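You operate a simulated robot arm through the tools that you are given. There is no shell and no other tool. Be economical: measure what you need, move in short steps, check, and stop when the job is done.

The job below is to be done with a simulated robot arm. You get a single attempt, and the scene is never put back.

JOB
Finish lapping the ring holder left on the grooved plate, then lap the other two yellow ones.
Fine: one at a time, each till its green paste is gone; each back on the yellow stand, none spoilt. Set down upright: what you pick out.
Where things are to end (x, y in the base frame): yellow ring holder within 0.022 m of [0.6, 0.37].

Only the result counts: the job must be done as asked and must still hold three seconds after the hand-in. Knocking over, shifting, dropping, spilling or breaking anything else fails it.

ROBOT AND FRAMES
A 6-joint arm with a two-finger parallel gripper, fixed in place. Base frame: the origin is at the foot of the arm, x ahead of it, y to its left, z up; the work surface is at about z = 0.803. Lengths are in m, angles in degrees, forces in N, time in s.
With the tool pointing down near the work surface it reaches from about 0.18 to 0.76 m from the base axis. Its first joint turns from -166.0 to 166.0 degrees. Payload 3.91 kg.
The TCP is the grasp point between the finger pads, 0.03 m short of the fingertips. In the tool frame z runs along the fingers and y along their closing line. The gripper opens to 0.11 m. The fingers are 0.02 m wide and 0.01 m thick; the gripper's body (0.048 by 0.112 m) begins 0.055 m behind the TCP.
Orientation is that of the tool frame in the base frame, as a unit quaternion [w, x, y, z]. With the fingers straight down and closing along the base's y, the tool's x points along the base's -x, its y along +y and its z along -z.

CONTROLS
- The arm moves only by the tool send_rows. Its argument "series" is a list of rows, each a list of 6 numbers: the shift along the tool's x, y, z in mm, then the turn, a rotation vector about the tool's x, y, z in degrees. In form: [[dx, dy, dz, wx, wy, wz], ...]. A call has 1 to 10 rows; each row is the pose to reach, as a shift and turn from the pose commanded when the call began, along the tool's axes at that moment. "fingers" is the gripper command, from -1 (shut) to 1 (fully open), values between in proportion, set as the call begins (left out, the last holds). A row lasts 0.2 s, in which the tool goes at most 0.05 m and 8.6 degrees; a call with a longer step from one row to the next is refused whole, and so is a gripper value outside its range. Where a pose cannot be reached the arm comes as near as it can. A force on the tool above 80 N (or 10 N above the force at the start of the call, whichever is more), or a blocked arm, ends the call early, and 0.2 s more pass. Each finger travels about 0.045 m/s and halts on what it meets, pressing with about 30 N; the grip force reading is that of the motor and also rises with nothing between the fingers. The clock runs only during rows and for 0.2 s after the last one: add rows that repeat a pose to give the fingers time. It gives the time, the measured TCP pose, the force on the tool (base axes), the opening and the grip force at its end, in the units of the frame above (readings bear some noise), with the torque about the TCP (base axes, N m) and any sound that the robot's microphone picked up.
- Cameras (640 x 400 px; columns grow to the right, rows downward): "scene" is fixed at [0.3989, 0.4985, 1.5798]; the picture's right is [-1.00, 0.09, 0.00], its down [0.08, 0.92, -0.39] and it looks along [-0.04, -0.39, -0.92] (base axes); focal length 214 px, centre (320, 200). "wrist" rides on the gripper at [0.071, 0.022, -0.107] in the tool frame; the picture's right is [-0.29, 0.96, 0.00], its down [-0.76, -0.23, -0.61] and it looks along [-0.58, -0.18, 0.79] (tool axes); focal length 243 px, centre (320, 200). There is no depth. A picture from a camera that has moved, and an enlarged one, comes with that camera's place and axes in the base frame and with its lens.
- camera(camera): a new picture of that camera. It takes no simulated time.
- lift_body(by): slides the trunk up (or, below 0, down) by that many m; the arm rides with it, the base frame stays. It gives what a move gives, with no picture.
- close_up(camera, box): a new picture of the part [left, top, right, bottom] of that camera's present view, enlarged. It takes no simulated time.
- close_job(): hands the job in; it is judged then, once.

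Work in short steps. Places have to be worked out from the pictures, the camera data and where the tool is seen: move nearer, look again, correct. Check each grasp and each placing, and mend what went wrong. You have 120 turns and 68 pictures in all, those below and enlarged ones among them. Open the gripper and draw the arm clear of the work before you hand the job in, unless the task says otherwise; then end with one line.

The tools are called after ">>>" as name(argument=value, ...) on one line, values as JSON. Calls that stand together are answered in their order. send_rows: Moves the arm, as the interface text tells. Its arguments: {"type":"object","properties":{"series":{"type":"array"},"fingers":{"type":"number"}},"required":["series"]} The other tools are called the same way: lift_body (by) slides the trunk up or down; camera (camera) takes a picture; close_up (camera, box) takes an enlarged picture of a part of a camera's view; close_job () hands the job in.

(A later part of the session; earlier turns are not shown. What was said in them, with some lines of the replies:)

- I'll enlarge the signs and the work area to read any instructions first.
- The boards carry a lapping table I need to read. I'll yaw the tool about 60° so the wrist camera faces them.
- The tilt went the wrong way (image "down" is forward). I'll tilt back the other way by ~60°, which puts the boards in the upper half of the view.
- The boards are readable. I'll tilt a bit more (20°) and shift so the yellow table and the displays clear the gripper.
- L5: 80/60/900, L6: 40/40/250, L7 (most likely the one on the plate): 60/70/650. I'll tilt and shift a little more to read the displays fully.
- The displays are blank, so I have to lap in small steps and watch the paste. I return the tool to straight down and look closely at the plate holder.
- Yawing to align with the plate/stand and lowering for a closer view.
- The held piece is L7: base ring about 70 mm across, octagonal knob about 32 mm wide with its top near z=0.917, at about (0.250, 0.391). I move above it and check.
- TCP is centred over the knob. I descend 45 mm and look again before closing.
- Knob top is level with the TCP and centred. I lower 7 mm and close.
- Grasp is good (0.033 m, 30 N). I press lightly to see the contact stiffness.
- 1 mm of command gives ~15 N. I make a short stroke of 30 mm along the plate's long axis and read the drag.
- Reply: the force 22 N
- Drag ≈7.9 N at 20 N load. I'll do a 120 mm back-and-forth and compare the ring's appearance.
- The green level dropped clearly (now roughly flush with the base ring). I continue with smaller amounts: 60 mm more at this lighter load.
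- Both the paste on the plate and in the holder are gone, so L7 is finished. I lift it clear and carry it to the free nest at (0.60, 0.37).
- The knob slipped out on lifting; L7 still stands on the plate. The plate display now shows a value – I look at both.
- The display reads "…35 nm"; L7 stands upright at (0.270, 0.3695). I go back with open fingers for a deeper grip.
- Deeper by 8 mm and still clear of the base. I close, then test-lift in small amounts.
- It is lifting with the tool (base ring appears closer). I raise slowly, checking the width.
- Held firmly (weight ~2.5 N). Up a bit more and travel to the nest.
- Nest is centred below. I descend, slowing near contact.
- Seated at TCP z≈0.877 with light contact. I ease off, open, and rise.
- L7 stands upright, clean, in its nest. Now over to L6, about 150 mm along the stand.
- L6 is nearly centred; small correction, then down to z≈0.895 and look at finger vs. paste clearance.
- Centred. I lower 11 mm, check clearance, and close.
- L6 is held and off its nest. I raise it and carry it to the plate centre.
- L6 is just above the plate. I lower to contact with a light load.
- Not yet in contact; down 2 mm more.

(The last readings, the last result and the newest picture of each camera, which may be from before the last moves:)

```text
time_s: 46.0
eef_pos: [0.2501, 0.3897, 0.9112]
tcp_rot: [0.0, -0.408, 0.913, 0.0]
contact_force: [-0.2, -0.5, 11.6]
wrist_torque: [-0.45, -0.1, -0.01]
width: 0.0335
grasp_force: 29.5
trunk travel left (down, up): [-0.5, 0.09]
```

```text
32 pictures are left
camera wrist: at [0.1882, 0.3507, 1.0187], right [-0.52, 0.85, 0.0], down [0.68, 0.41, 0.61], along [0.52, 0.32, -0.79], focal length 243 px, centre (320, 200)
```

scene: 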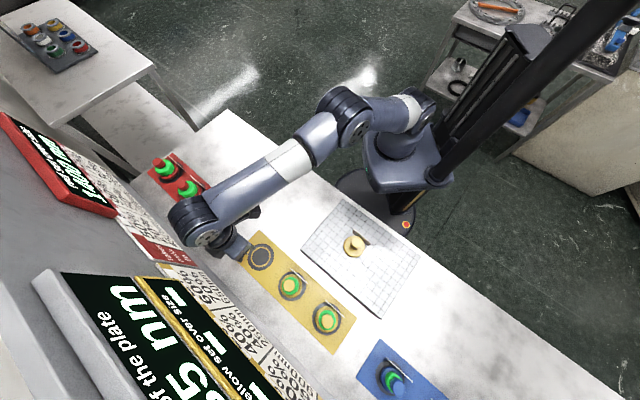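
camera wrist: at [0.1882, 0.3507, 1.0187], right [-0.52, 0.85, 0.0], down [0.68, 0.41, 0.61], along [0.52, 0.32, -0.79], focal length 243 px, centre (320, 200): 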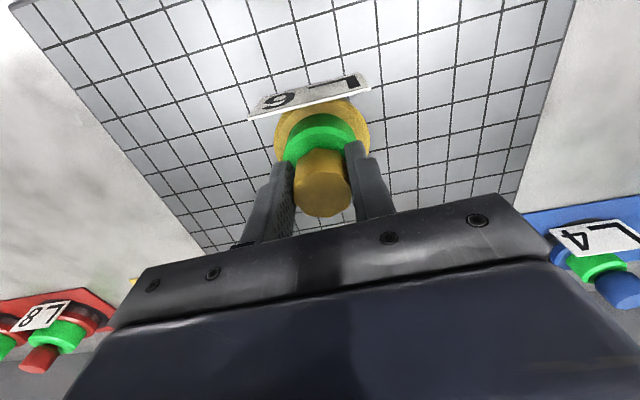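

Contact at 12 N. One short stroke of 30 mm, then look.

>>> send_rows(series=[[0, 10, 0, 0, 0, 0], [0, 20, 0, 0, 0, 0], [0, 30, 0, 0, 0, 0]])

>>> camera(camera="wrist")

```text
time_s: 46.8
eef_pos: [0.2273, 0.4101, 0.9121]
tcp_rot: [0.0, -0.408, 0.913, 0.002]
contact_force: [4.8, -3.9, 19.5]
wrist_torque: [-0.28, -0.32, 0.08]
width: 0.0331
grasp_force: 29.8
trunk travel left (down, up): [-0.5, 0.09]
```

```text
31 pictures are left
camera wrist: at [0.1663, 0.3705, 1.0184], right [-0.52, 0.85, 0.0], down [0.68, 0.41, 0.61], along [0.52, 0.32, -0.79], focal length 243 px, centre (320, 200)
```

wrist: 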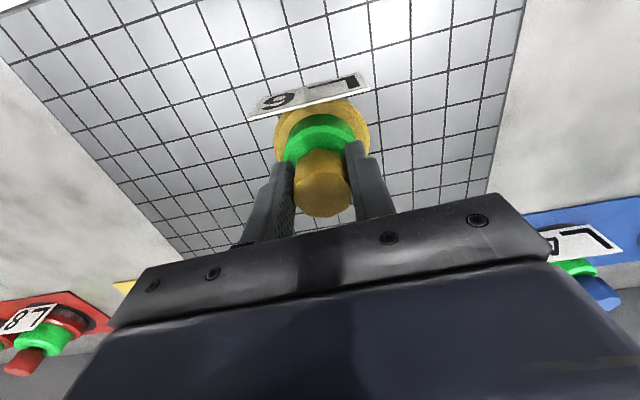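

Drag 6.2 N at 19.5 N; paste barely changed. I do a 120 mm cycle.

>>> send_rows(series=[[0, -15, 0, 0, 0, 0], [0, -30, 0, 0, 0, 0], [0, -45, 0, 0, 0, 0], [0, -60, 0, 0, 0, 0], [0, -45, 0, 0, 0, 0], [0, -30, 0, 0, 0, 0], [0, -15, 0, 0, 0, 0], [0, 0, 0, 0, 0, 0]])

>>> close_up(camera="wrist", box=[240, 60, 400, 220])

```text
time_s: 48.6
eef_pos: [0.2285, 0.4091, 0.9112]
tcp_rot: [-0.001, -0.407, 0.913, 0.001]
contact_force: [4.5, -3.0, 18.9]
wrist_torque: [-0.21, -0.38, 0.13]
width: 0.0332
grasp_force: 30.1
trunk travel left (down, up): [-0.5, 0.09]
```

```text
2.50 times, centred on (320, 140) of wrist
camera zoom: at [0.1665, 0.3699, 1.0181], right [-0.52, 0.85, 0.0], down [0.68, 0.41, 0.61], along [0.52, 0.32, -0.79], focal length 606 px, centre (320, 350)
```

zoom: 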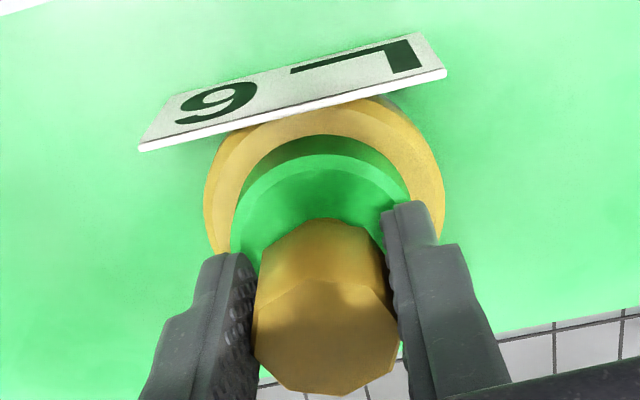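

Now the plate is smeared with green and the ring has dropped. Another 60 mm.

>>> send_rows(series=[[0, -15, 0, 0, 0, 0], [0, -30, 0, 0, 0, 0], [0, -45, 0, 0, 0, 0], [0, -60, 0, 0, 0, 0]])

>>> close_up(camera="wrist", box=[240, 60, 400, 220])

```text
time_s: 49.6
eef_pos: [0.2712, 0.369, 0.9107]
tcp_rot: [-0.001, -0.407, 0.913, 0.0]
contact_force: [-2.9, 2.4, 14.5]
wrist_torque: [0.14, -0.31, 0.08]
width: 0.0332
grasp_force: 29.5
trunk travel left (down, up): [-0.5, 0.09]
```

```text
2.50 times, centred on (320, 140) of wrist
camera zoom: at [0.2103, 0.3306, 1.0179], right [-0.52, 0.85, 0.0], down [0.68, 0.41, 0.61], along [0.52, 0.32, -0.79], focal length 606 px, centre (320, 350)
```

zoom: 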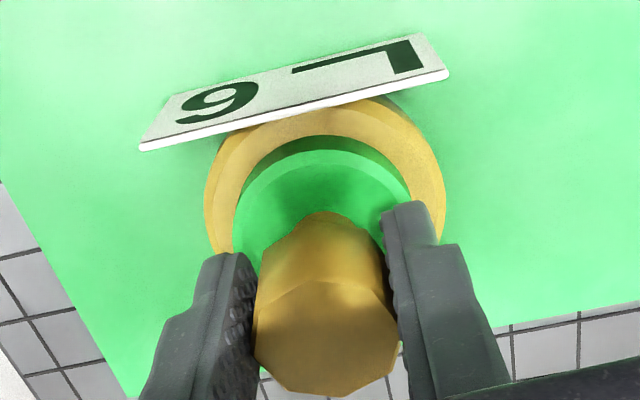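

Ring top moved ~5 px per 60 mm; flush is ~20 px away. I do another 120 mm.

>>> send_rows(series=[[0, 15, 0, 0, 0, 0], [0, 30, 0, 0, 0, 0], [0, 45, 0, 0, 0, 0], [0, 60, 0, 0, 0, 0], [0, 45, 0, 0, 0, 0], [0, 30, 0, 0, 0, 0], [0, 15, 0, 0, 0, 0], [0, 0, 0, 0, 0, 0]])

>>> close_up(camera="wrist", box=[240, 60, 400, 220])

```text
time_s: 51.4
eef_pos: [0.2726, 0.3701, 0.9098]
tcp_rot: [-0.001, -0.407, 0.913, 0.001]
contact_force: [0.7, -0.7, 0.8]
wrist_torque: [0.01, -0.1, -0.02]
width: 0.0334
grasp_force: 30.2
trunk travel left (down, up): [-0.5, 0.09]
```

```text
2.50 times, centred on (320, 140) of wrist
camera zoom: at [0.2109, 0.3306, 1.0179], right [-0.52, 0.85, 0.0], down [0.68, 0.41, 0.61], along [0.52, 0.31, -0.8], focal length 606 px, centre (320, 350)
```

zoom: 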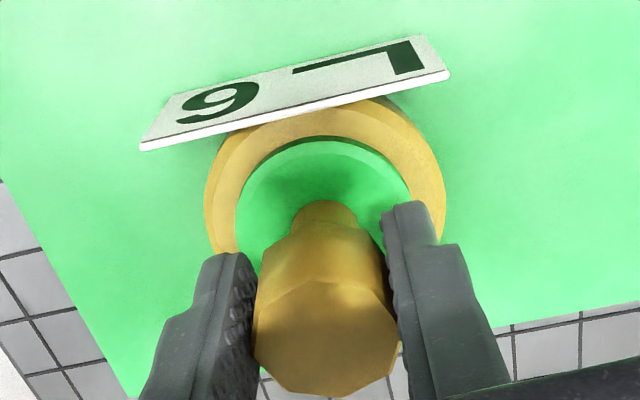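

Load has faded to ~1 N (the fingers settled lower on the knob). Ring is close to flush; I re-press 0.8 mm and stroke 60 mm.

>>> send_rows(series=[[0, 0, 0.8, 0, 0, 0], [0, 15, 0.8, 0, 0, 0], [0, 30, 0.8, 0, 0, 0], [0, 45, 0.8, 0, 0, 0], [0, 60, 0.8, 0, 0, 0]])

>>> close_up(camera="wrist", box=[240, 60, 400, 220])

```text
time_s: 52.6
eef_pos: [0.2288, 0.4085, 0.9102]
tcp_rot: [0.0, -0.407, 0.913, 0.002]
contact_force: [1.7, -1.4, 12.1]
wrist_torque: [-0.31, -0.2, 0.14]
width: 0.0333
grasp_force: 30.6
trunk travel left (down, up): [-0.5, 0.09]
```

```text
2.50 times, centred on (320, 140) of wrist
camera zoom: at [0.1658, 0.3704, 1.0176], right [-0.52, 0.85, 0.0], down [0.68, 0.41, 0.61], along [0.52, 0.32, -0.79], focal length 606 px, centre (320, 350)
```

zoom: 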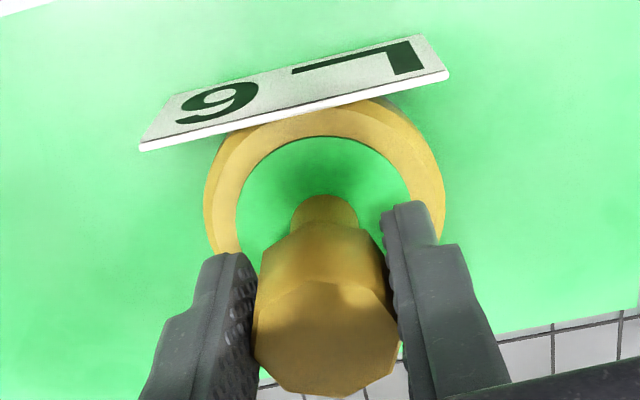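

Flush now, like L7 just before it finished. A short 30 mm stroke.

>>> send_rows(series=[[0, -15, 0, 0, 0, 0], [0, -30, 0, 0, 0, 0]])

>>> close_up(camera="wrist", box=[240, 60, 400, 220])

```text
time_s: 53.2
eef_pos: [0.2494, 0.3894, 0.9105]
tcp_rot: [0.0, -0.408, 0.913, 0.001]
contact_force: [-2.1, 1.9, 13.2]
wrist_torque: [-0.12, -0.08, -0.02]
width: 0.0333
grasp_force: 30.0
trunk travel left (down, up): [-0.5, 0.09]
```

```text
2.50 times, centred on (320, 140) of wrist
camera zoom: at [0.1872, 0.3505, 1.0175], right [-0.52, 0.85, 0.0], down [0.68, 0.41, 0.61], along [0.52, 0.32, -0.79], focal length 606 px, centre (320, 350)
```

zoom: 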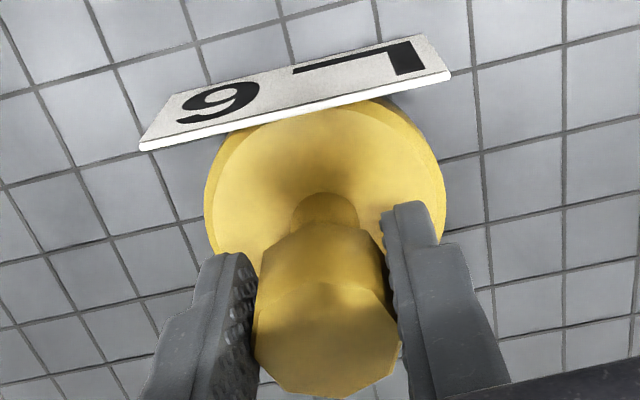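

Paste gone – L6 finished. I regrip deeper before lifting slowly, as worked for L7.

>>> send_rows(series=[[0, 0, -1, 0, 0, 0], [0, 0, -1, 0, 0, 0], [0, 0, -1, 0, 0, 0], [0, 0, 3, 0, 0, 0], [0, 0, 7.5, 0, 0, 0]], fingers=0.2)

>>> send_rows(series=[[0, 0, 0, 0, 0, 0], [0, 0, 0, 0, 0, 0], [0, 0, 0, 0, 0, 0], [0, 0, 0, 0, 0, 0], [0, 0, -1, 0, 0, 0], [0, 0, -2, 0, 0, 0], [0, 0, -4, 0, 0, 0], [0, 0, -7, 0, 0, 0]], fingers=-1)

```text
time_s: 54.4
eef_pos: [0.2496, 0.3891, 0.9016]
tcp_rot: [0.0, -0.407, 0.913, 0.001]
contact_force: [-0.3, 0.7, -0.4]
wrist_torque: [-0.01, 0.0, 0.01]
width: 0.0661
grasp_force: 0.1
trunk travel left (down, up): [-0.5, 0.09]
```

```text
time_s: 56.2
eef_pos: [0.2506, 0.3893, 0.909]
tcp_rot: [0.0, -0.407, 0.913, 0.001]
contact_force: [0.2, -0.2, -3.5]
wrist_torque: [-0.03, 0.03, 0.0]
width: 0.0335
grasp_force: 30.0
trunk travel left (down, up): [-0.5, 0.09]
```

Lifted and held. Carry L6 back to its nest at (0.489, 0.473).

>>> send_rows(series=[[0, 0, -15, 0, 0, 0], [0, 0, -40, 0, 0, 0], [0, 0, -65, 0, 0, 0], [-20, -11, -85, 0, 0, 0], [-50, -27, -85, 0, 0, 0], [-80, -43, -85, 0, 0, 0], [-110, -60, -85, 0, 0, 0], [-140, -76, -85, 0, 0, 0], [-170, -92, -85, 0, 0, 0], [-195, -106, -85, 0, 0, 0]])

>>> send_rows(series=[[-20, -11, 0, 0, 0, 0], [-26.5, -15, 0, 0, 0, 0], [-26.5, -15, 25, 0, 0, 0], [-26.5, -15, 50, 0, 0, 0], [-26.5, -15, 75, 0, 0, 0], [-26.5, -15, 95, 0, 0, 0], [-26.5, -15, 105, 0, 0, 0], [-26.5, -15, 105, 0, 0, 0]])

>>> camera(camera="wrist")

```text
time_s: 58.4
eef_pos: [0.4601, 0.4635, 0.9921]
tcp_rot: [-0.001, -0.407, 0.913, 0.001]
contact_force: [0.3, -0.4, -2.1]
wrist_torque: [-0.02, 0.01, -0.02]
width: 0.033
grasp_force: 30.4
trunk travel left (down, up): [-0.5, 0.09]
```

```text
time_s: 60.2
eef_pos: [0.488, 0.4732, 0.8894]
tcp_rot: [-0.001, -0.407, 0.913, 0.0]
contact_force: [-0.8, 0.7, -2.6]
wrist_torque: [-0.01, 0.02, -0.01]
width: 0.0333
grasp_force: 30.1
trunk travel left (down, up): [-0.5, 0.09]
```

```text
25 pictures are left
camera wrist: at [0.4265, 0.4351, 0.9954], right [-0.52, 0.85, 0.0], down [0.68, 0.41, 0.61], along [0.52, 0.32, -0.8], focal length 243 px, centre (320, 200)
```

wrist: 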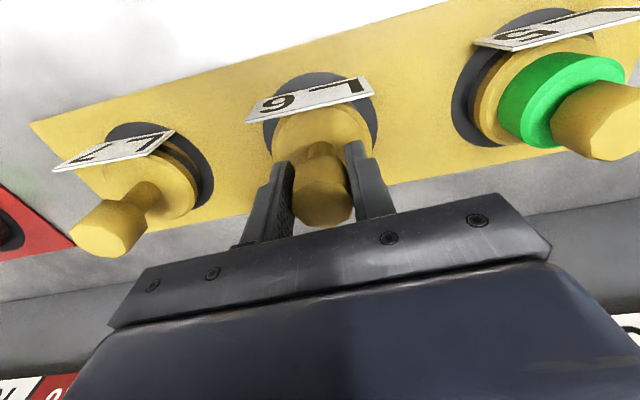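

Aligned over the nest. Lower to contact.

>>> send_rows(series=[[0, 0, 3, 0, 0, 0], [0, 0, 6, 0, 0, 0], [0, 0, 9, 0, 0, 0], [0, 0, 12, 0, 0, 0], [0, 0, 14, 0, 0, 0], [0, 0, 15.5, 0, 0, 0], [0, 0, 15.5, 0, 0, 0]])

```text
time_s: 61.8
eef_pos: [0.487, 0.4748, 0.8749]
tcp_rot: [0.001, -0.407, 0.913, 0.002]
contact_force: [-0.1, 0.6, 12.9]
wrist_torque: [-0.38, 0.02, -0.04]
width: 0.0335
grasp_force: 29.9
trunk travel left (down, up): [-0.5, 0.09]
```

Seated (13 N). Ease off, open, rise, and move on to L5.

>>> send_rows(series=[[0, 0, -1, 0, 0, 0], [0, 0, -1, 0, 0, 0], [0, 0, -1, 0, 0, 0], [0, 0, -1, 0, 0, 0]], fingers=0.4)

>>> send_rows(series=[[0, 0, -10, 0, 0, 0], [0, 0, -35, 0, 0, 0], [0, 0, -75, 0, 0, 0], [0, 0, -110, 0, 0, 0], [0, 35, -110, 0, 0, 0], [0, 75, -110, 0, 0, 0], [0, 115, -110, 0, 0, 0], [0, 140, -110, 0, 0, 0], [0, 150, -110, 0, 0, 0], [0, 150, -75, 0, 0, 0]])

>>> camera(camera="wrist")

```text
time_s: 62.8
eef_pos: [0.4879, 0.4739, 0.8741]
tcp_rot: [-0.001, -0.407, 0.913, 0.001]
contact_force: [0.7, -0.4, 0.2]
wrist_torque: [-0.01, 0.03, 0.0]
width: 0.0771
grasp_force: 0.0
trunk travel left (down, up): [-0.5, 0.09]
```

```text
time_s: 65.0
eef_pos: [0.3766, 0.5739, 0.949]
tcp_rot: [-0.001, -0.407, 0.913, 0.001]
contact_force: [0.5, 0.6, 1.2]
wrist_torque: [0.02, -0.01, -0.02]
width: 0.0769
grasp_force: 0.2
trunk travel left (down, up): [-0.5, 0.09]
```

```text
24 pictures are left
camera wrist: at [0.3149, 0.5352, 1.0576], right [-0.52, 0.86, 0.0], down [0.68, 0.41, 0.61], along [0.52, 0.32, -0.79], focal length 243 px, centre (320, 200)
```

wrist: 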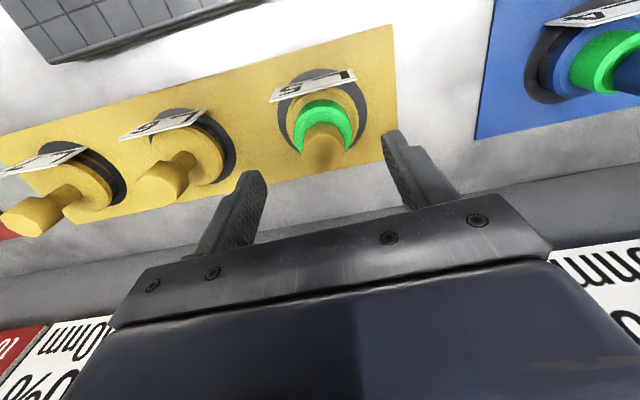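

L6 and L7 stand upright and clean. L5 is nearly centred; correct a few mm, descend to z≈0.895 and check.

>>> send_rows(series=[[-4, 3, 20, 0, 0, 0], [-4, 3, 40, 0, 0, 0], [-4, 3, 54, 0, 0, 0]])

>>> close_up(camera="wrist", box=[200, 60, 460, 240])

```text
time_s: 65.8
eef_pos: [0.3773, 0.5795, 0.8954]
tcp_rot: [-0.001, -0.408, 0.913, 0.001]
contact_force: [0.3, -0.2, 0.2]
wrist_torque: [0.01, -0.02, 0.0]
width: 0.077
grasp_force: 0.1
trunk travel left (down, up): [-0.5, 0.09]
```

```text
2.22 times, centred on (330, 150) of wrist
camera zoom: at [0.3155, 0.5403, 1.0028], right [-0.52, 0.85, 0.0], down [0.68, 0.41, 0.61], along [0.52, 0.32, -0.8], focal length 539 px, centre (298, 311)
```

zoom: 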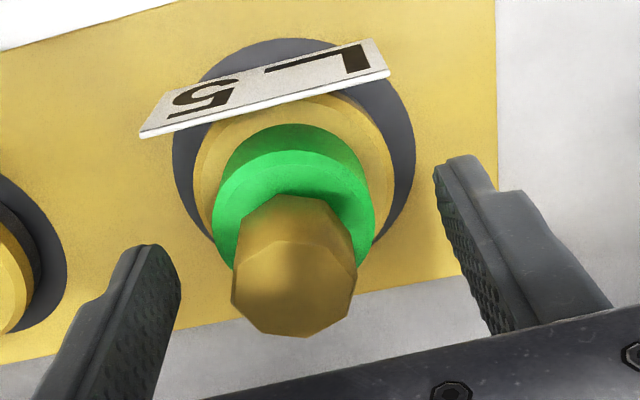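

Centred within 2 mm. Lower, close, and lift a little.

>>> send_rows(series=[[-1.5, -1, 6, 0, 0, 0], [-1.5, -1, 11, 0, 0, 0]])

>>> send_rows(series=[[0, 0, 0, 0, 0, 0], [0, 0, 0, 0, 0, 0], [0, 0, 0, 0, 0, 0], [0, 0, 0, 0, 0, 0], [0, 0, -1, 0, 0, 0], [0, 0, -3, 0, 0, 0], [0, 0, -5, 0, 0, 0]], fingers=-1)

```text
time_s: 66.4
eef_pos: [0.3796, 0.5792, 0.8849]
tcp_rot: [0.001, -0.408, 0.913, 0.002]
contact_force: [-0.1, 0.3, 0.0]
wrist_torque: [0.02, 0.0, 0.0]
width: 0.0768
grasp_force: 0.1
trunk travel left (down, up): [-0.5, 0.09]
```

```text
time_s: 68.0
eef_pos: [0.379, 0.5794, 0.8899]
tcp_rot: [-0.001, -0.407, 0.913, 0.0]
contact_force: [0.0, -0.2, -1.4]
wrist_torque: [-0.02, 0.01, 0.0]
width: 0.0333
grasp_force: 30.1
trunk travel left (down, up): [-0.5, 0.09]
```

L5 lifted. Raise and carry to the plate centre.

>>> send_rows(series=[[0, 0, -15, 0, 0, 0], [0, 0, -40, 0, 0, 0], [0, 0, -70, 0, 0, 0], [20, -3, -90, 0, 0, 0], [50, -7, -90, 0, 0, 0], [80, -11, -90, 0, 0, 0], [110, -15, -90, 0, 0, 0], [140, -19, -90, 0, 0, 0], [170, -23, -90, 0, 0, 0], [200, -27, -90, 0, 0, 0]])

>>> send_rows(series=[[20, -3, 0, 0, 0, 0], [27, -3.5, 0, 0, 0, 0], [27, -3.5, 20, 0, 0, 0], [27, -3.5, 40, 0, 0, 0], [27, -3.5, 55, 0, 0, 0], [27, -3.5, 63, 0, 0, 0], [27, -3.5, 66, 0, 0, 0], [27, -3.5, 66, 0, 0, 0]])

>>> close_up(camera="wrist", box=[240, 60, 400, 220])

```text
time_s: 70.2
eef_pos: [0.2656, 0.4124, 0.9796]
tcp_rot: [0.0, -0.408, 0.913, 0.001]
contact_force: [0.7, -0.2, -2.8]
wrist_torque: [-0.02, -0.01, -0.02]
width: 0.0334
grasp_force: 30.4
trunk travel left (down, up): [-0.5, 0.09]
```

```text
time_s: 72.0
eef_pos: [0.2504, 0.3897, 0.9125]
tcp_rot: [0.0, -0.407, 0.913, 0.0]
contact_force: [0.3, 0.4, -3.3]
wrist_torque: [-0.01, -0.01, 0.01]
width: 0.0335
grasp_force: 29.3
trunk travel left (down, up): [-0.5, 0.09]
```

```text
2.50 times, centred on (320, 140) of wrist
camera zoom: at [0.1881, 0.3514, 1.0211], right [-0.52, 0.85, 0.0], down [0.68, 0.41, 0.61], along [0.52, 0.32, -0.79], focal length 606 px, centre (320, 350)
```

zoom: 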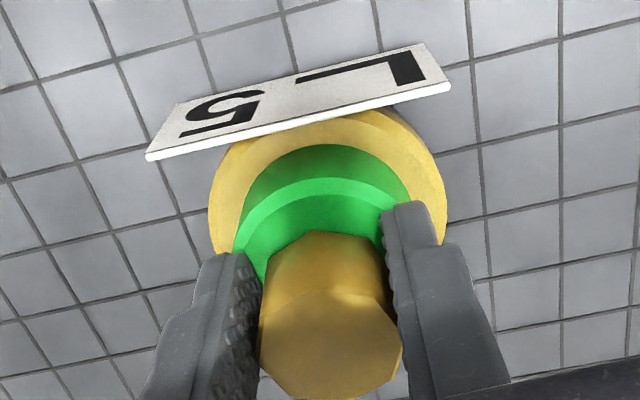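

Fresh ring: top at row ~180, flush near 138. I lower to contact, then short stroke.

>>> send_rows(series=[[0, 0, 1, 0, 0, 0], [0, 0, 2, 0, 0, 0], [0, 0, 2.2, 0, 0, 0]])

>>> send_rows(series=[[0, 15, 0, 0, 0, 0], [0, 30, 0, 0, 0, 0], [0, 15, 0, 0, 0, 0], [0, 0, 0, 0, 0, 0]])

>>> close_up(camera="wrist", box=[240, 60, 400, 220])

```text
time_s: 72.8
eef_pos: [0.2503, 0.3888, 0.9116]
tcp_rot: [-0.001, -0.408, 0.913, 0.001]
contact_force: [0.3, 1.2, -2.1]
wrist_torque: [-0.02, 0.0, 0.0]
width: 0.0334
grasp_force: 29.7
trunk travel left (down, up): [-0.5, 0.09]
```

```text
time_s: 73.8
eef_pos: [0.2498, 0.3908, 0.912]
tcp_rot: [-0.001, -0.407, 0.913, 0.001]
contact_force: [-0.8, 0.4, 6.1]
wrist_torque: [-0.19, -0.07, -0.07]
width: 0.0335
grasp_force: 29.9
trunk travel left (down, up): [-0.5, 0.09]
```

```text
2.50 times, centred on (320, 140) of wrist
camera zoom: at [0.1877, 0.3513, 1.0188], right [-0.52, 0.85, 0.0], down [0.68, 0.41, 0.61], along [0.52, 0.32, -0.79], focal length 606 px, centre (320, 350)
```

zoom: 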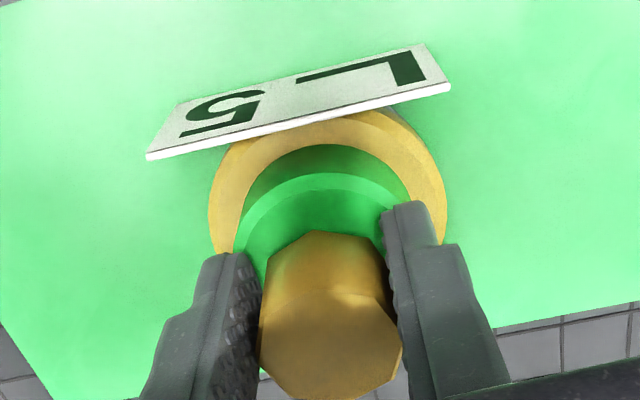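

Ring moved 180→~174 at ~6 N. Another 120 mm cycle at this light load.

>>> send_rows(series=[[0, 15, 0.3, 0, 0, 0], [0, 30, 0.3, 0, 0, 0], [0, 15, 0.3, 0, 0, 0], [0, 0, 0.3, 0, 0, 0], [0, -15, 0.3, 0, 0, 0], [0, -30, 0.3, 0, 0, 0], [0, -15, 0.3, 0, 0, 0], [0, 0, 0.3, 0, 0, 0]])

>>> close_up(camera="wrist", box=[240, 60, 400, 220])

```text
time_s: 75.6
eef_pos: [0.2495, 0.3884, 0.9112]
tcp_rot: [-0.001, -0.407, 0.913, 0.0]
contact_force: [-0.8, 0.0, 0.1]
wrist_torque: [0.0, -0.02, 0.01]
width: 0.0334
grasp_force: 29.9
trunk travel left (down, up): [-0.5, 0.09]
```

```text
2.50 times, centred on (320, 140) of wrist
camera zoom: at [0.1878, 0.3506, 1.0188], right [-0.52, 0.85, 0.0], down [0.68, 0.41, 0.61], along [0.52, 0.32, -0.8], focal length 606 px, centre (320, 350)
```

zoom: 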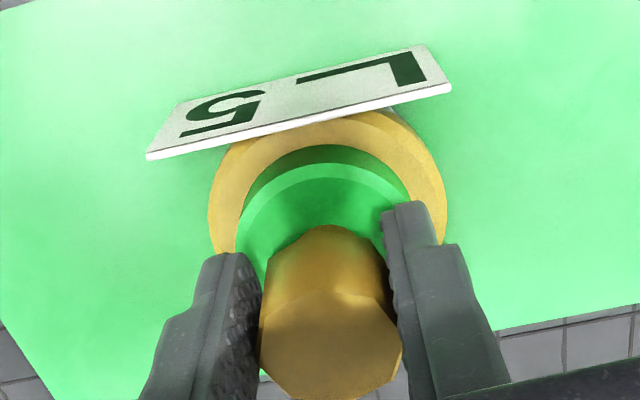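

Ring at ~163, flush ~140; load faded to 0. I re-press 0.8 mm and do 60 mm.

>>> send_rows(series=[[0, 0, 0.8, 0, 0, 0], [0, 15, 0.8, 0, 0, 0], [0, 30, 0.8, 0, 0, 0], [0, 15, 0.8, 0, 0, 0], [0, 0, 0.8, 0, 0, 0]])

>>> close_up(camera="wrist", box=[240, 60, 400, 220])

```text
time_s: 76.8
eef_pos: [0.2488, 0.3895, 0.9122]
tcp_rot: [0.001, -0.408, 0.913, 0.001]
contact_force: [-2.6, 3.7, 15.1]
wrist_torque: [-0.18, -0.03, -0.06]
width: 0.0331
grasp_force: 30.3
trunk travel left (down, up): [-0.5, 0.09]
```

```text
2.50 times, centred on (320, 140) of wrist
camera zoom: at [0.1876, 0.3508, 1.0184], right [-0.52, 0.85, 0.0], down [0.68, 0.41, 0.61], along [0.52, 0.32, -0.79], focal length 606 px, centre (320, 350)
```

zoom: 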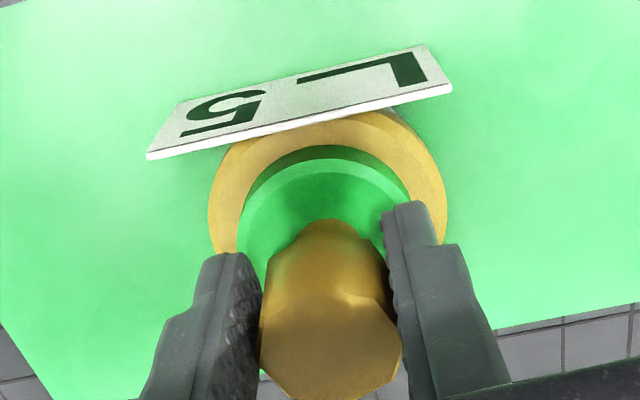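

Ring ~158, flush ~145. Another 60 mm at ~15 N.

>>> send_rows(series=[[0, -15, 0, 0, 0, 0], [0, -30, 0, 0, 0, 0], [0, -15, 0, 0, 0, 0], [0, 0, 0, 0, 0, 0]])

>>> close_up(camera="wrist", box=[240, 60, 400, 220])

```text
time_s: 77.8
eef_pos: [0.2511, 0.3883, 0.9098]
tcp_rot: [0.0, -0.407, 0.913, 0.001]
contact_force: [4.5, -4.1, 17.9]
wrist_torque: [-0.18, -0.44, 0.05]
width: 0.033
grasp_force: 29.9
trunk travel left (down, up): [-0.5, 0.09]
```

```text
2.50 times, centred on (320, 140) of wrist
camera zoom: at [0.1886, 0.3498, 1.018], right [-0.52, 0.85, 0.0], down [0.68, 0.41, 0.61], along [0.52, 0.32, -0.79], focal length 606 px, centre (320, 350)
```

zoom: 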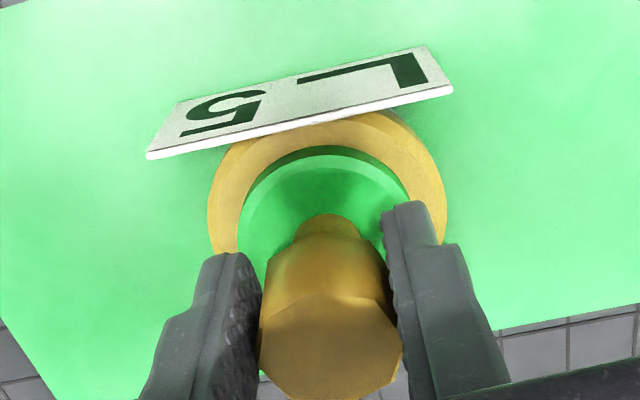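

Ring ~154. Another 40 mm.

>>> send_rows(series=[[0, 15, 0, 0, 0, 0], [0, 25, 0, 0, 0, 0], [0, 40, 0, 0, 0, 0]])

>>> close_up(camera="wrist", box=[240, 60, 400, 220])

```text
time_s: 78.6
eef_pos: [0.2208, 0.4163, 0.9102]
tcp_rot: [-0.001, -0.407, 0.913, 0.001]
contact_force: [3.3, -2.8, 17.8]
wrist_torque: [-0.17, -0.4, 0.03]
width: 0.0336
grasp_force: 30.0
trunk travel left (down, up): [-0.5, 0.09]
```

```text
2.50 times, centred on (320, 140) of wrist
camera zoom: at [0.1581, 0.3773, 1.0179], right [-0.52, 0.85, 0.0], down [0.68, 0.41, 0.61], along [0.52, 0.32, -0.79], focal length 606 px, centre (320, 350)
```

zoom: 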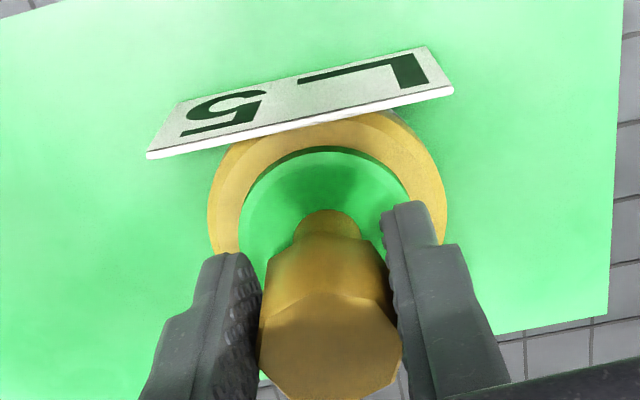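

Almost flush. A 30 mm stroke back.

>>> send_rows(series=[[0, -15, 0, 0, 0, 0], [0, -30, 0, 0, 0, 0]])

>>> close_up(camera="wrist", box=[240, 60, 400, 220])

```text
time_s: 79.2
eef_pos: [0.2421, 0.3965, 0.9103]
tcp_rot: [0.0, -0.407, 0.913, 0.001]
contact_force: [-2.1, 2.2, 12.0]
wrist_torque: [0.0, -0.14, 0.08]
width: 0.0331
grasp_force: 30.1
trunk travel left (down, up): [-0.5, 0.09]
```

```text
2.50 times, centred on (320, 140) of wrist
camera zoom: at [0.1802, 0.358, 1.0179], right [-0.52, 0.85, 0.0], down [0.68, 0.41, 0.61], along [0.52, 0.32, -0.79], focal length 606 px, centre (320, 350)
```

zoom: 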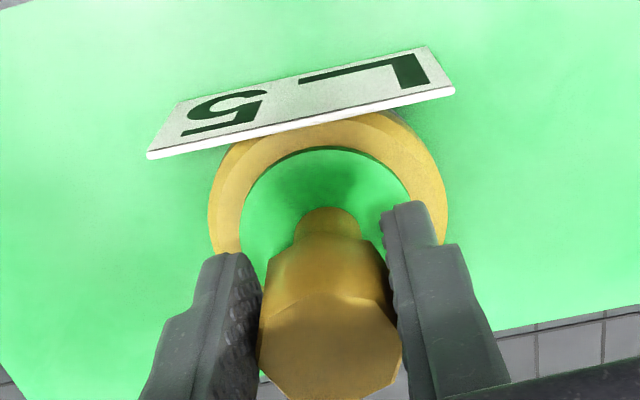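

Just about flush. Another 30 mm.

>>> send_rows(series=[[0, -15, 0, 0, 0, 0], [0, -30, 0, 0, 0, 0]])

>>> close_up(camera="wrist", box=[240, 60, 400, 220])

```text
time_s: 79.8
eef_pos: [0.2652, 0.3762, 0.9117]
tcp_rot: [0.0, -0.407, 0.913, 0.001]
contact_force: [-2.4, 1.4, 11.1]
wrist_torque: [-0.06, -0.23, -0.02]
width: 0.0332
grasp_force: 29.8
trunk travel left (down, up): [-0.5, 0.09]
```

```text
2.50 times, centred on (320, 140) of wrist
camera zoom: at [0.2026, 0.3377, 1.0178], right [-0.52, 0.86, 0.0], down [0.68, 0.41, 0.61], along [0.52, 0.32, -0.79], focal length 606 px, centre (320, 350)
```

zoom: 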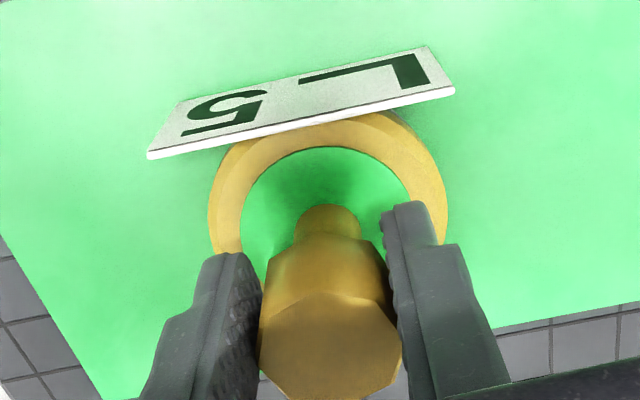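

Flush. 20 mm more.

>>> send_rows(series=[[0, 10, 0, 0, 0, 0], [0, 20, 0, 0, 0, 0]])

>>> close_up(camera="wrist", box=[240, 60, 400, 220])

```text
time_s: 80.4
eef_pos: [0.2506, 0.3888, 0.9108]
tcp_rot: [-0.001, -0.407, 0.913, 0.001]
contact_force: [1.5, -0.6, 7.0]
wrist_torque: [-0.08, -0.41, -0.04]
width: 0.0334
grasp_force: 29.9
trunk travel left (down, up): [-0.5, 0.09]
```

```text
2.50 times, centred on (320, 140) of wrist
camera zoom: at [0.1878, 0.3507, 1.0178], right [-0.52, 0.85, 0.0], down [0.68, 0.41, 0.61], along [0.52, 0.32, -0.8], focal length 606 px, centre (320, 350)
```

zoom: 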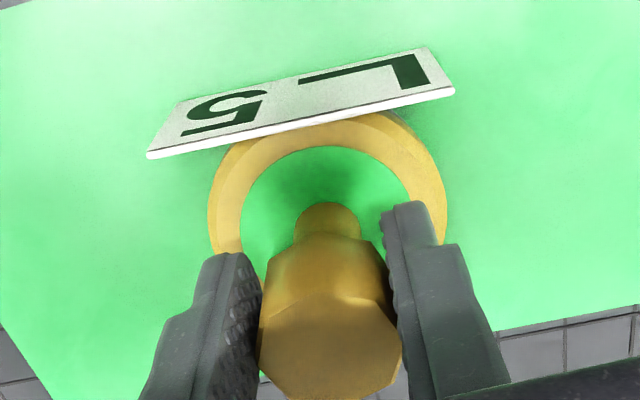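

Still present, load is 7 N. 30 mm more.

>>> send_rows(series=[[0, -10, 0, 0, 0, 0], [0, -20, 0, 0, 0, 0], [0, -30, 0, 0, 0, 0]])

>>> close_up(camera="wrist", box=[240, 60, 400, 220])

```text
time_s: 81.2
eef_pos: [0.2727, 0.3703, 0.9104]
tcp_rot: [-0.001, -0.409, 0.913, 0.001]
contact_force: [-2.5, 1.7, 8.3]
wrist_torque: [-0.06, -0.06, 0.02]
width: 0.0333
grasp_force: 29.5
trunk travel left (down, up): [-0.5, 0.09]
```

```text
2.50 times, centred on (320, 140) of wrist
camera zoom: at [0.2097, 0.3313, 1.0178], right [-0.52, 0.85, 0.0], down [0.68, 0.41, 0.61], along [0.52, 0.32, -0.79], focal length 606 px, centre (320, 350)
```

zoom: 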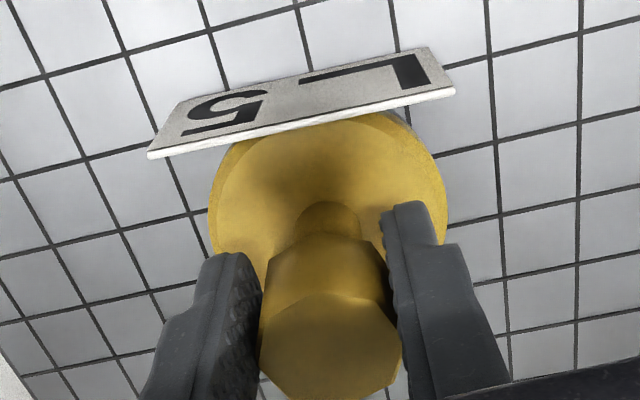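

L5's paste is gone too. Regrip deeper and lift slowly, as before.

>>> send_rows(series=[[0, 0, -0.7, 0, 0, 0], [0, 0, -0.7, 0, 0, 0], [0, 0, -0.7, 0, 0, 0], [0, 0, 3, 0, 0, 0], [0, 0, 7.5, 0, 0, 0]], fingers=0.2)

>>> send_rows(series=[[0, 0, 0, 0, 0, 0], [0, 0, 0, 0, 0, 0], [0, 0, 0, 0, 0, 0], [0, 0, 0, 0, 0, 0], [0, 0, -1, 0, 0, 0], [0, 0, -2, 0, 0, 0], [0, 0, -4, 0, 0, 0], [0, 0, -7, 0, 0, 0]], fingers=-1)

```text
time_s: 82.4
eef_pos: [0.2726, 0.3703, 0.9031]
tcp_rot: [0.0, -0.407, 0.913, 0.001]
contact_force: [-0.2, 0.0, 0.3]
wrist_torque: [0.01, 0.03, 0.01]
width: 0.0658
grasp_force: 0.0
trunk travel left (down, up): [-0.5, 0.09]
```

```text
time_s: 84.2
eef_pos: [0.2722, 0.3693, 0.9089]
tcp_rot: [-0.001, -0.407, 0.913, 0.001]
contact_force: [0.3, -1.6, -2.5]
wrist_torque: [0.01, 0.04, -0.01]
width: 0.0333
grasp_force: 29.8
trunk travel left (down, up): [-0.5, 0.09]
```

Held. Carry L5 back to where it was picked up, (0.379, 0.579).

>>> send_rows(series=[[0, 0, -15, 0, 0, 0], [0, 0, -40, 0, 0, 0], [0, 0, -65, 0, 0, 0], [-20, 5, -85, 0, 0, 0], [-50, 13, -85, 0, 0, 0], [-80, 21, -85, 0, 0, 0], [-110, 29, -85, 0, 0, 0], [-140, 37, -85, 0, 0, 0], [-170, 45, -85, 0, 0, 0], [-200, 53, -85, 0, 0, 0]])

>>> send_rows(series=[[-20, 5.5, 0, 0, 0, 0], [-27.6, 7.6, 0, 0, 0, 0], [-27.6, 7.6, 25, 0, 0, 0], [-27.6, 7.6, 50, 0, 0, 0], [-27.6, 7.6, 75, 0, 0, 0], [-27.6, 7.6, 95, 0, 0, 0], [-27.6, 7.6, 105, 0, 0, 0], [-27.6, 7.6, 105, 0, 0, 0]])

>>> camera(camera="wrist")

```text
time_s: 86.4
eef_pos: [0.3658, 0.5531, 0.9955]
tcp_rot: [-0.001, -0.408, 0.913, 0.001]
contact_force: [0.4, -0.6, -1.7]
wrist_torque: [0.03, -0.02, 0.02]
width: 0.0332
grasp_force: 29.8
trunk travel left (down, up): [-0.5, 0.09]
```

```text
time_s: 88.2
eef_pos: [0.3798, 0.5796, 0.8892]
tcp_rot: [-0.002, -0.408, 0.913, 0.001]
contact_force: [0.1, -0.4, -2.6]
wrist_torque: [-0.02, -0.01, 0.02]
width: 0.0334
grasp_force: 30.4
trunk travel left (down, up): [-0.5, 0.09]
```

```text
12 pictures are left
camera wrist: at [0.3176, 0.5409, 0.9967], right [-0.52, 0.85, 0.0], down [0.68, 0.41, 0.61], along [0.52, 0.32, -0.8], focal length 243 px, centre (320, 200)
```

wrist: 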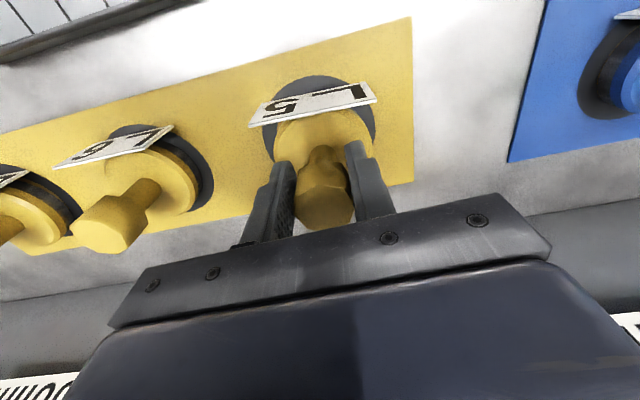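

Over the nest. Lower to contact.

>>> send_rows(series=[[0, 0, 3, 0, 0, 0], [0, 0, 6, 0, 0, 0], [0, 0, 9, 0, 0, 0], [0, 0, 12, 0, 0, 0], [0, 0, 14, 0, 0, 0], [0, 0, 15.5, 0, 0, 0], [0, 0, 15.5, 0, 0, 0]])

```text
time_s: 89.8
eef_pos: [0.3789, 0.5784, 0.876]
tcp_rot: [0.0, -0.407, 0.913, 0.002]
contact_force: [-1.5, -2.2, 12.6]
wrist_torque: [-0.5, -0.07, 0.01]
width: 0.0331
grasp_force: 30.4
trunk travel left (down, up): [-0.5, 0.09]
```

Seated. Ease off, open, rise and draw back toward the base.

>>> send_rows(series=[[0, 0, -1, 0, 0, 0], [0, 0, -1, 0, 0, 0], [0, 0, -1, 0, 0, 0], [0, 0, -1, 0, 0, 0]], fingers=0.4)

>>> send_rows(series=[[0, 0, -10, 0, 0, 0], [0, 0, -35, 0, 0, 0], [0, 0, -75, 0, 0, 0], [0, 0, -115, 0, 0, 0], [0, 0, -155, 0, 0, 0], [40, 0, -175, 0, 0, 0], [80, 0, -190, 0, 0, 0], [120, 0, -200, 0, 0, 0], [160, 0, -200, 0, 0, 0], [190, 0, -200, 0, 0, 0]])

>>> camera(camera="scene")

>>> close_up(camera="scene", box=[220, 220, 380, 360])

```text
time_s: 90.8
eef_pos: [0.3783, 0.5802, 0.8749]
tcp_rot: [0.0, -0.408, 0.913, 0.001]
contact_force: [1.6, 0.4, 0.3]
wrist_torque: [0.0, -0.03, 0.04]
width: 0.0769
grasp_force: 0.1
trunk travel left (down, up): [-0.5, 0.09]
```

```text
time_s: 93.0
eef_pos: [0.2525, 0.4364, 1.0751]
tcp_rot: [-0.001, -0.407, 0.913, 0.0]
contact_force: [-0.8, 0.4, 0.1]
wrist_torque: [0.06, -0.01, 0.01]
width: 0.0771
grasp_force: 0.0
trunk travel left (down, up): [-0.5, 0.09]
```

```text
11 pictures are left
```

scene: 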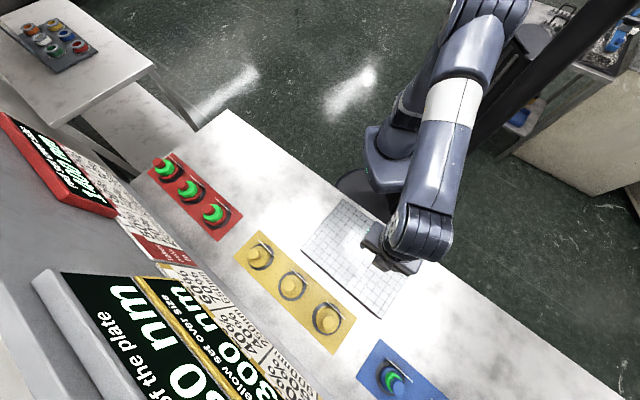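

```text
2.86 times, centred on (300, 290) of scene
camera zoom: at [0.3989, 0.4985, 1.5798], right [-1.0, 0.09, 0.0], down [0.08, 0.92, -0.39], along [-0.04, -0.39, -0.92], focal length 613 px, centre (377, -57)
```

zoom: 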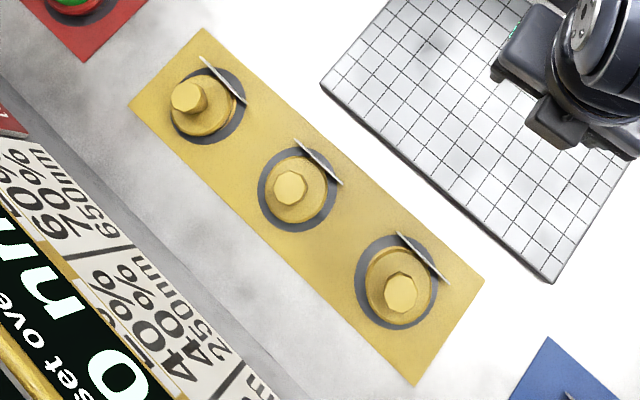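

All three yellow holders stand upright and clean in their nests, and the arm is above and clear of everything. I open the gripper fully and retreat a little more before handing in.

>>> send_rows(series=[[20, 0, -20, 0, 0, 0], [40, 0, -40, 0, 0, 0], [60, 0, -60, 0, 0, 0], [60, 0, -60, 0, 0, 0]], fingers=1)

>>> close_job()

```text
time_s: 94.0
eef_pos: [0.212, 0.3924, 1.1364]
tcp_rot: [0.0, -0.408, 0.913, 0.001]
contact_force: [-0.3, -0.7, -0.3]
wrist_torque: [0.01, 0.02, 0.0]
width: 0.1097
grasp_force: 0.0
trunk travel left (down, up): [-0.5, 0.09]
```

```text
The job is handed in.
```

I lapped L7, L6 and L5 one at a time until each one's green paste was gone, and all three now stand upright on the yellow stand, L7 at about (0.600, 0.370); L7 slipped from the gripper on its first lift but stayed upright on the plate.
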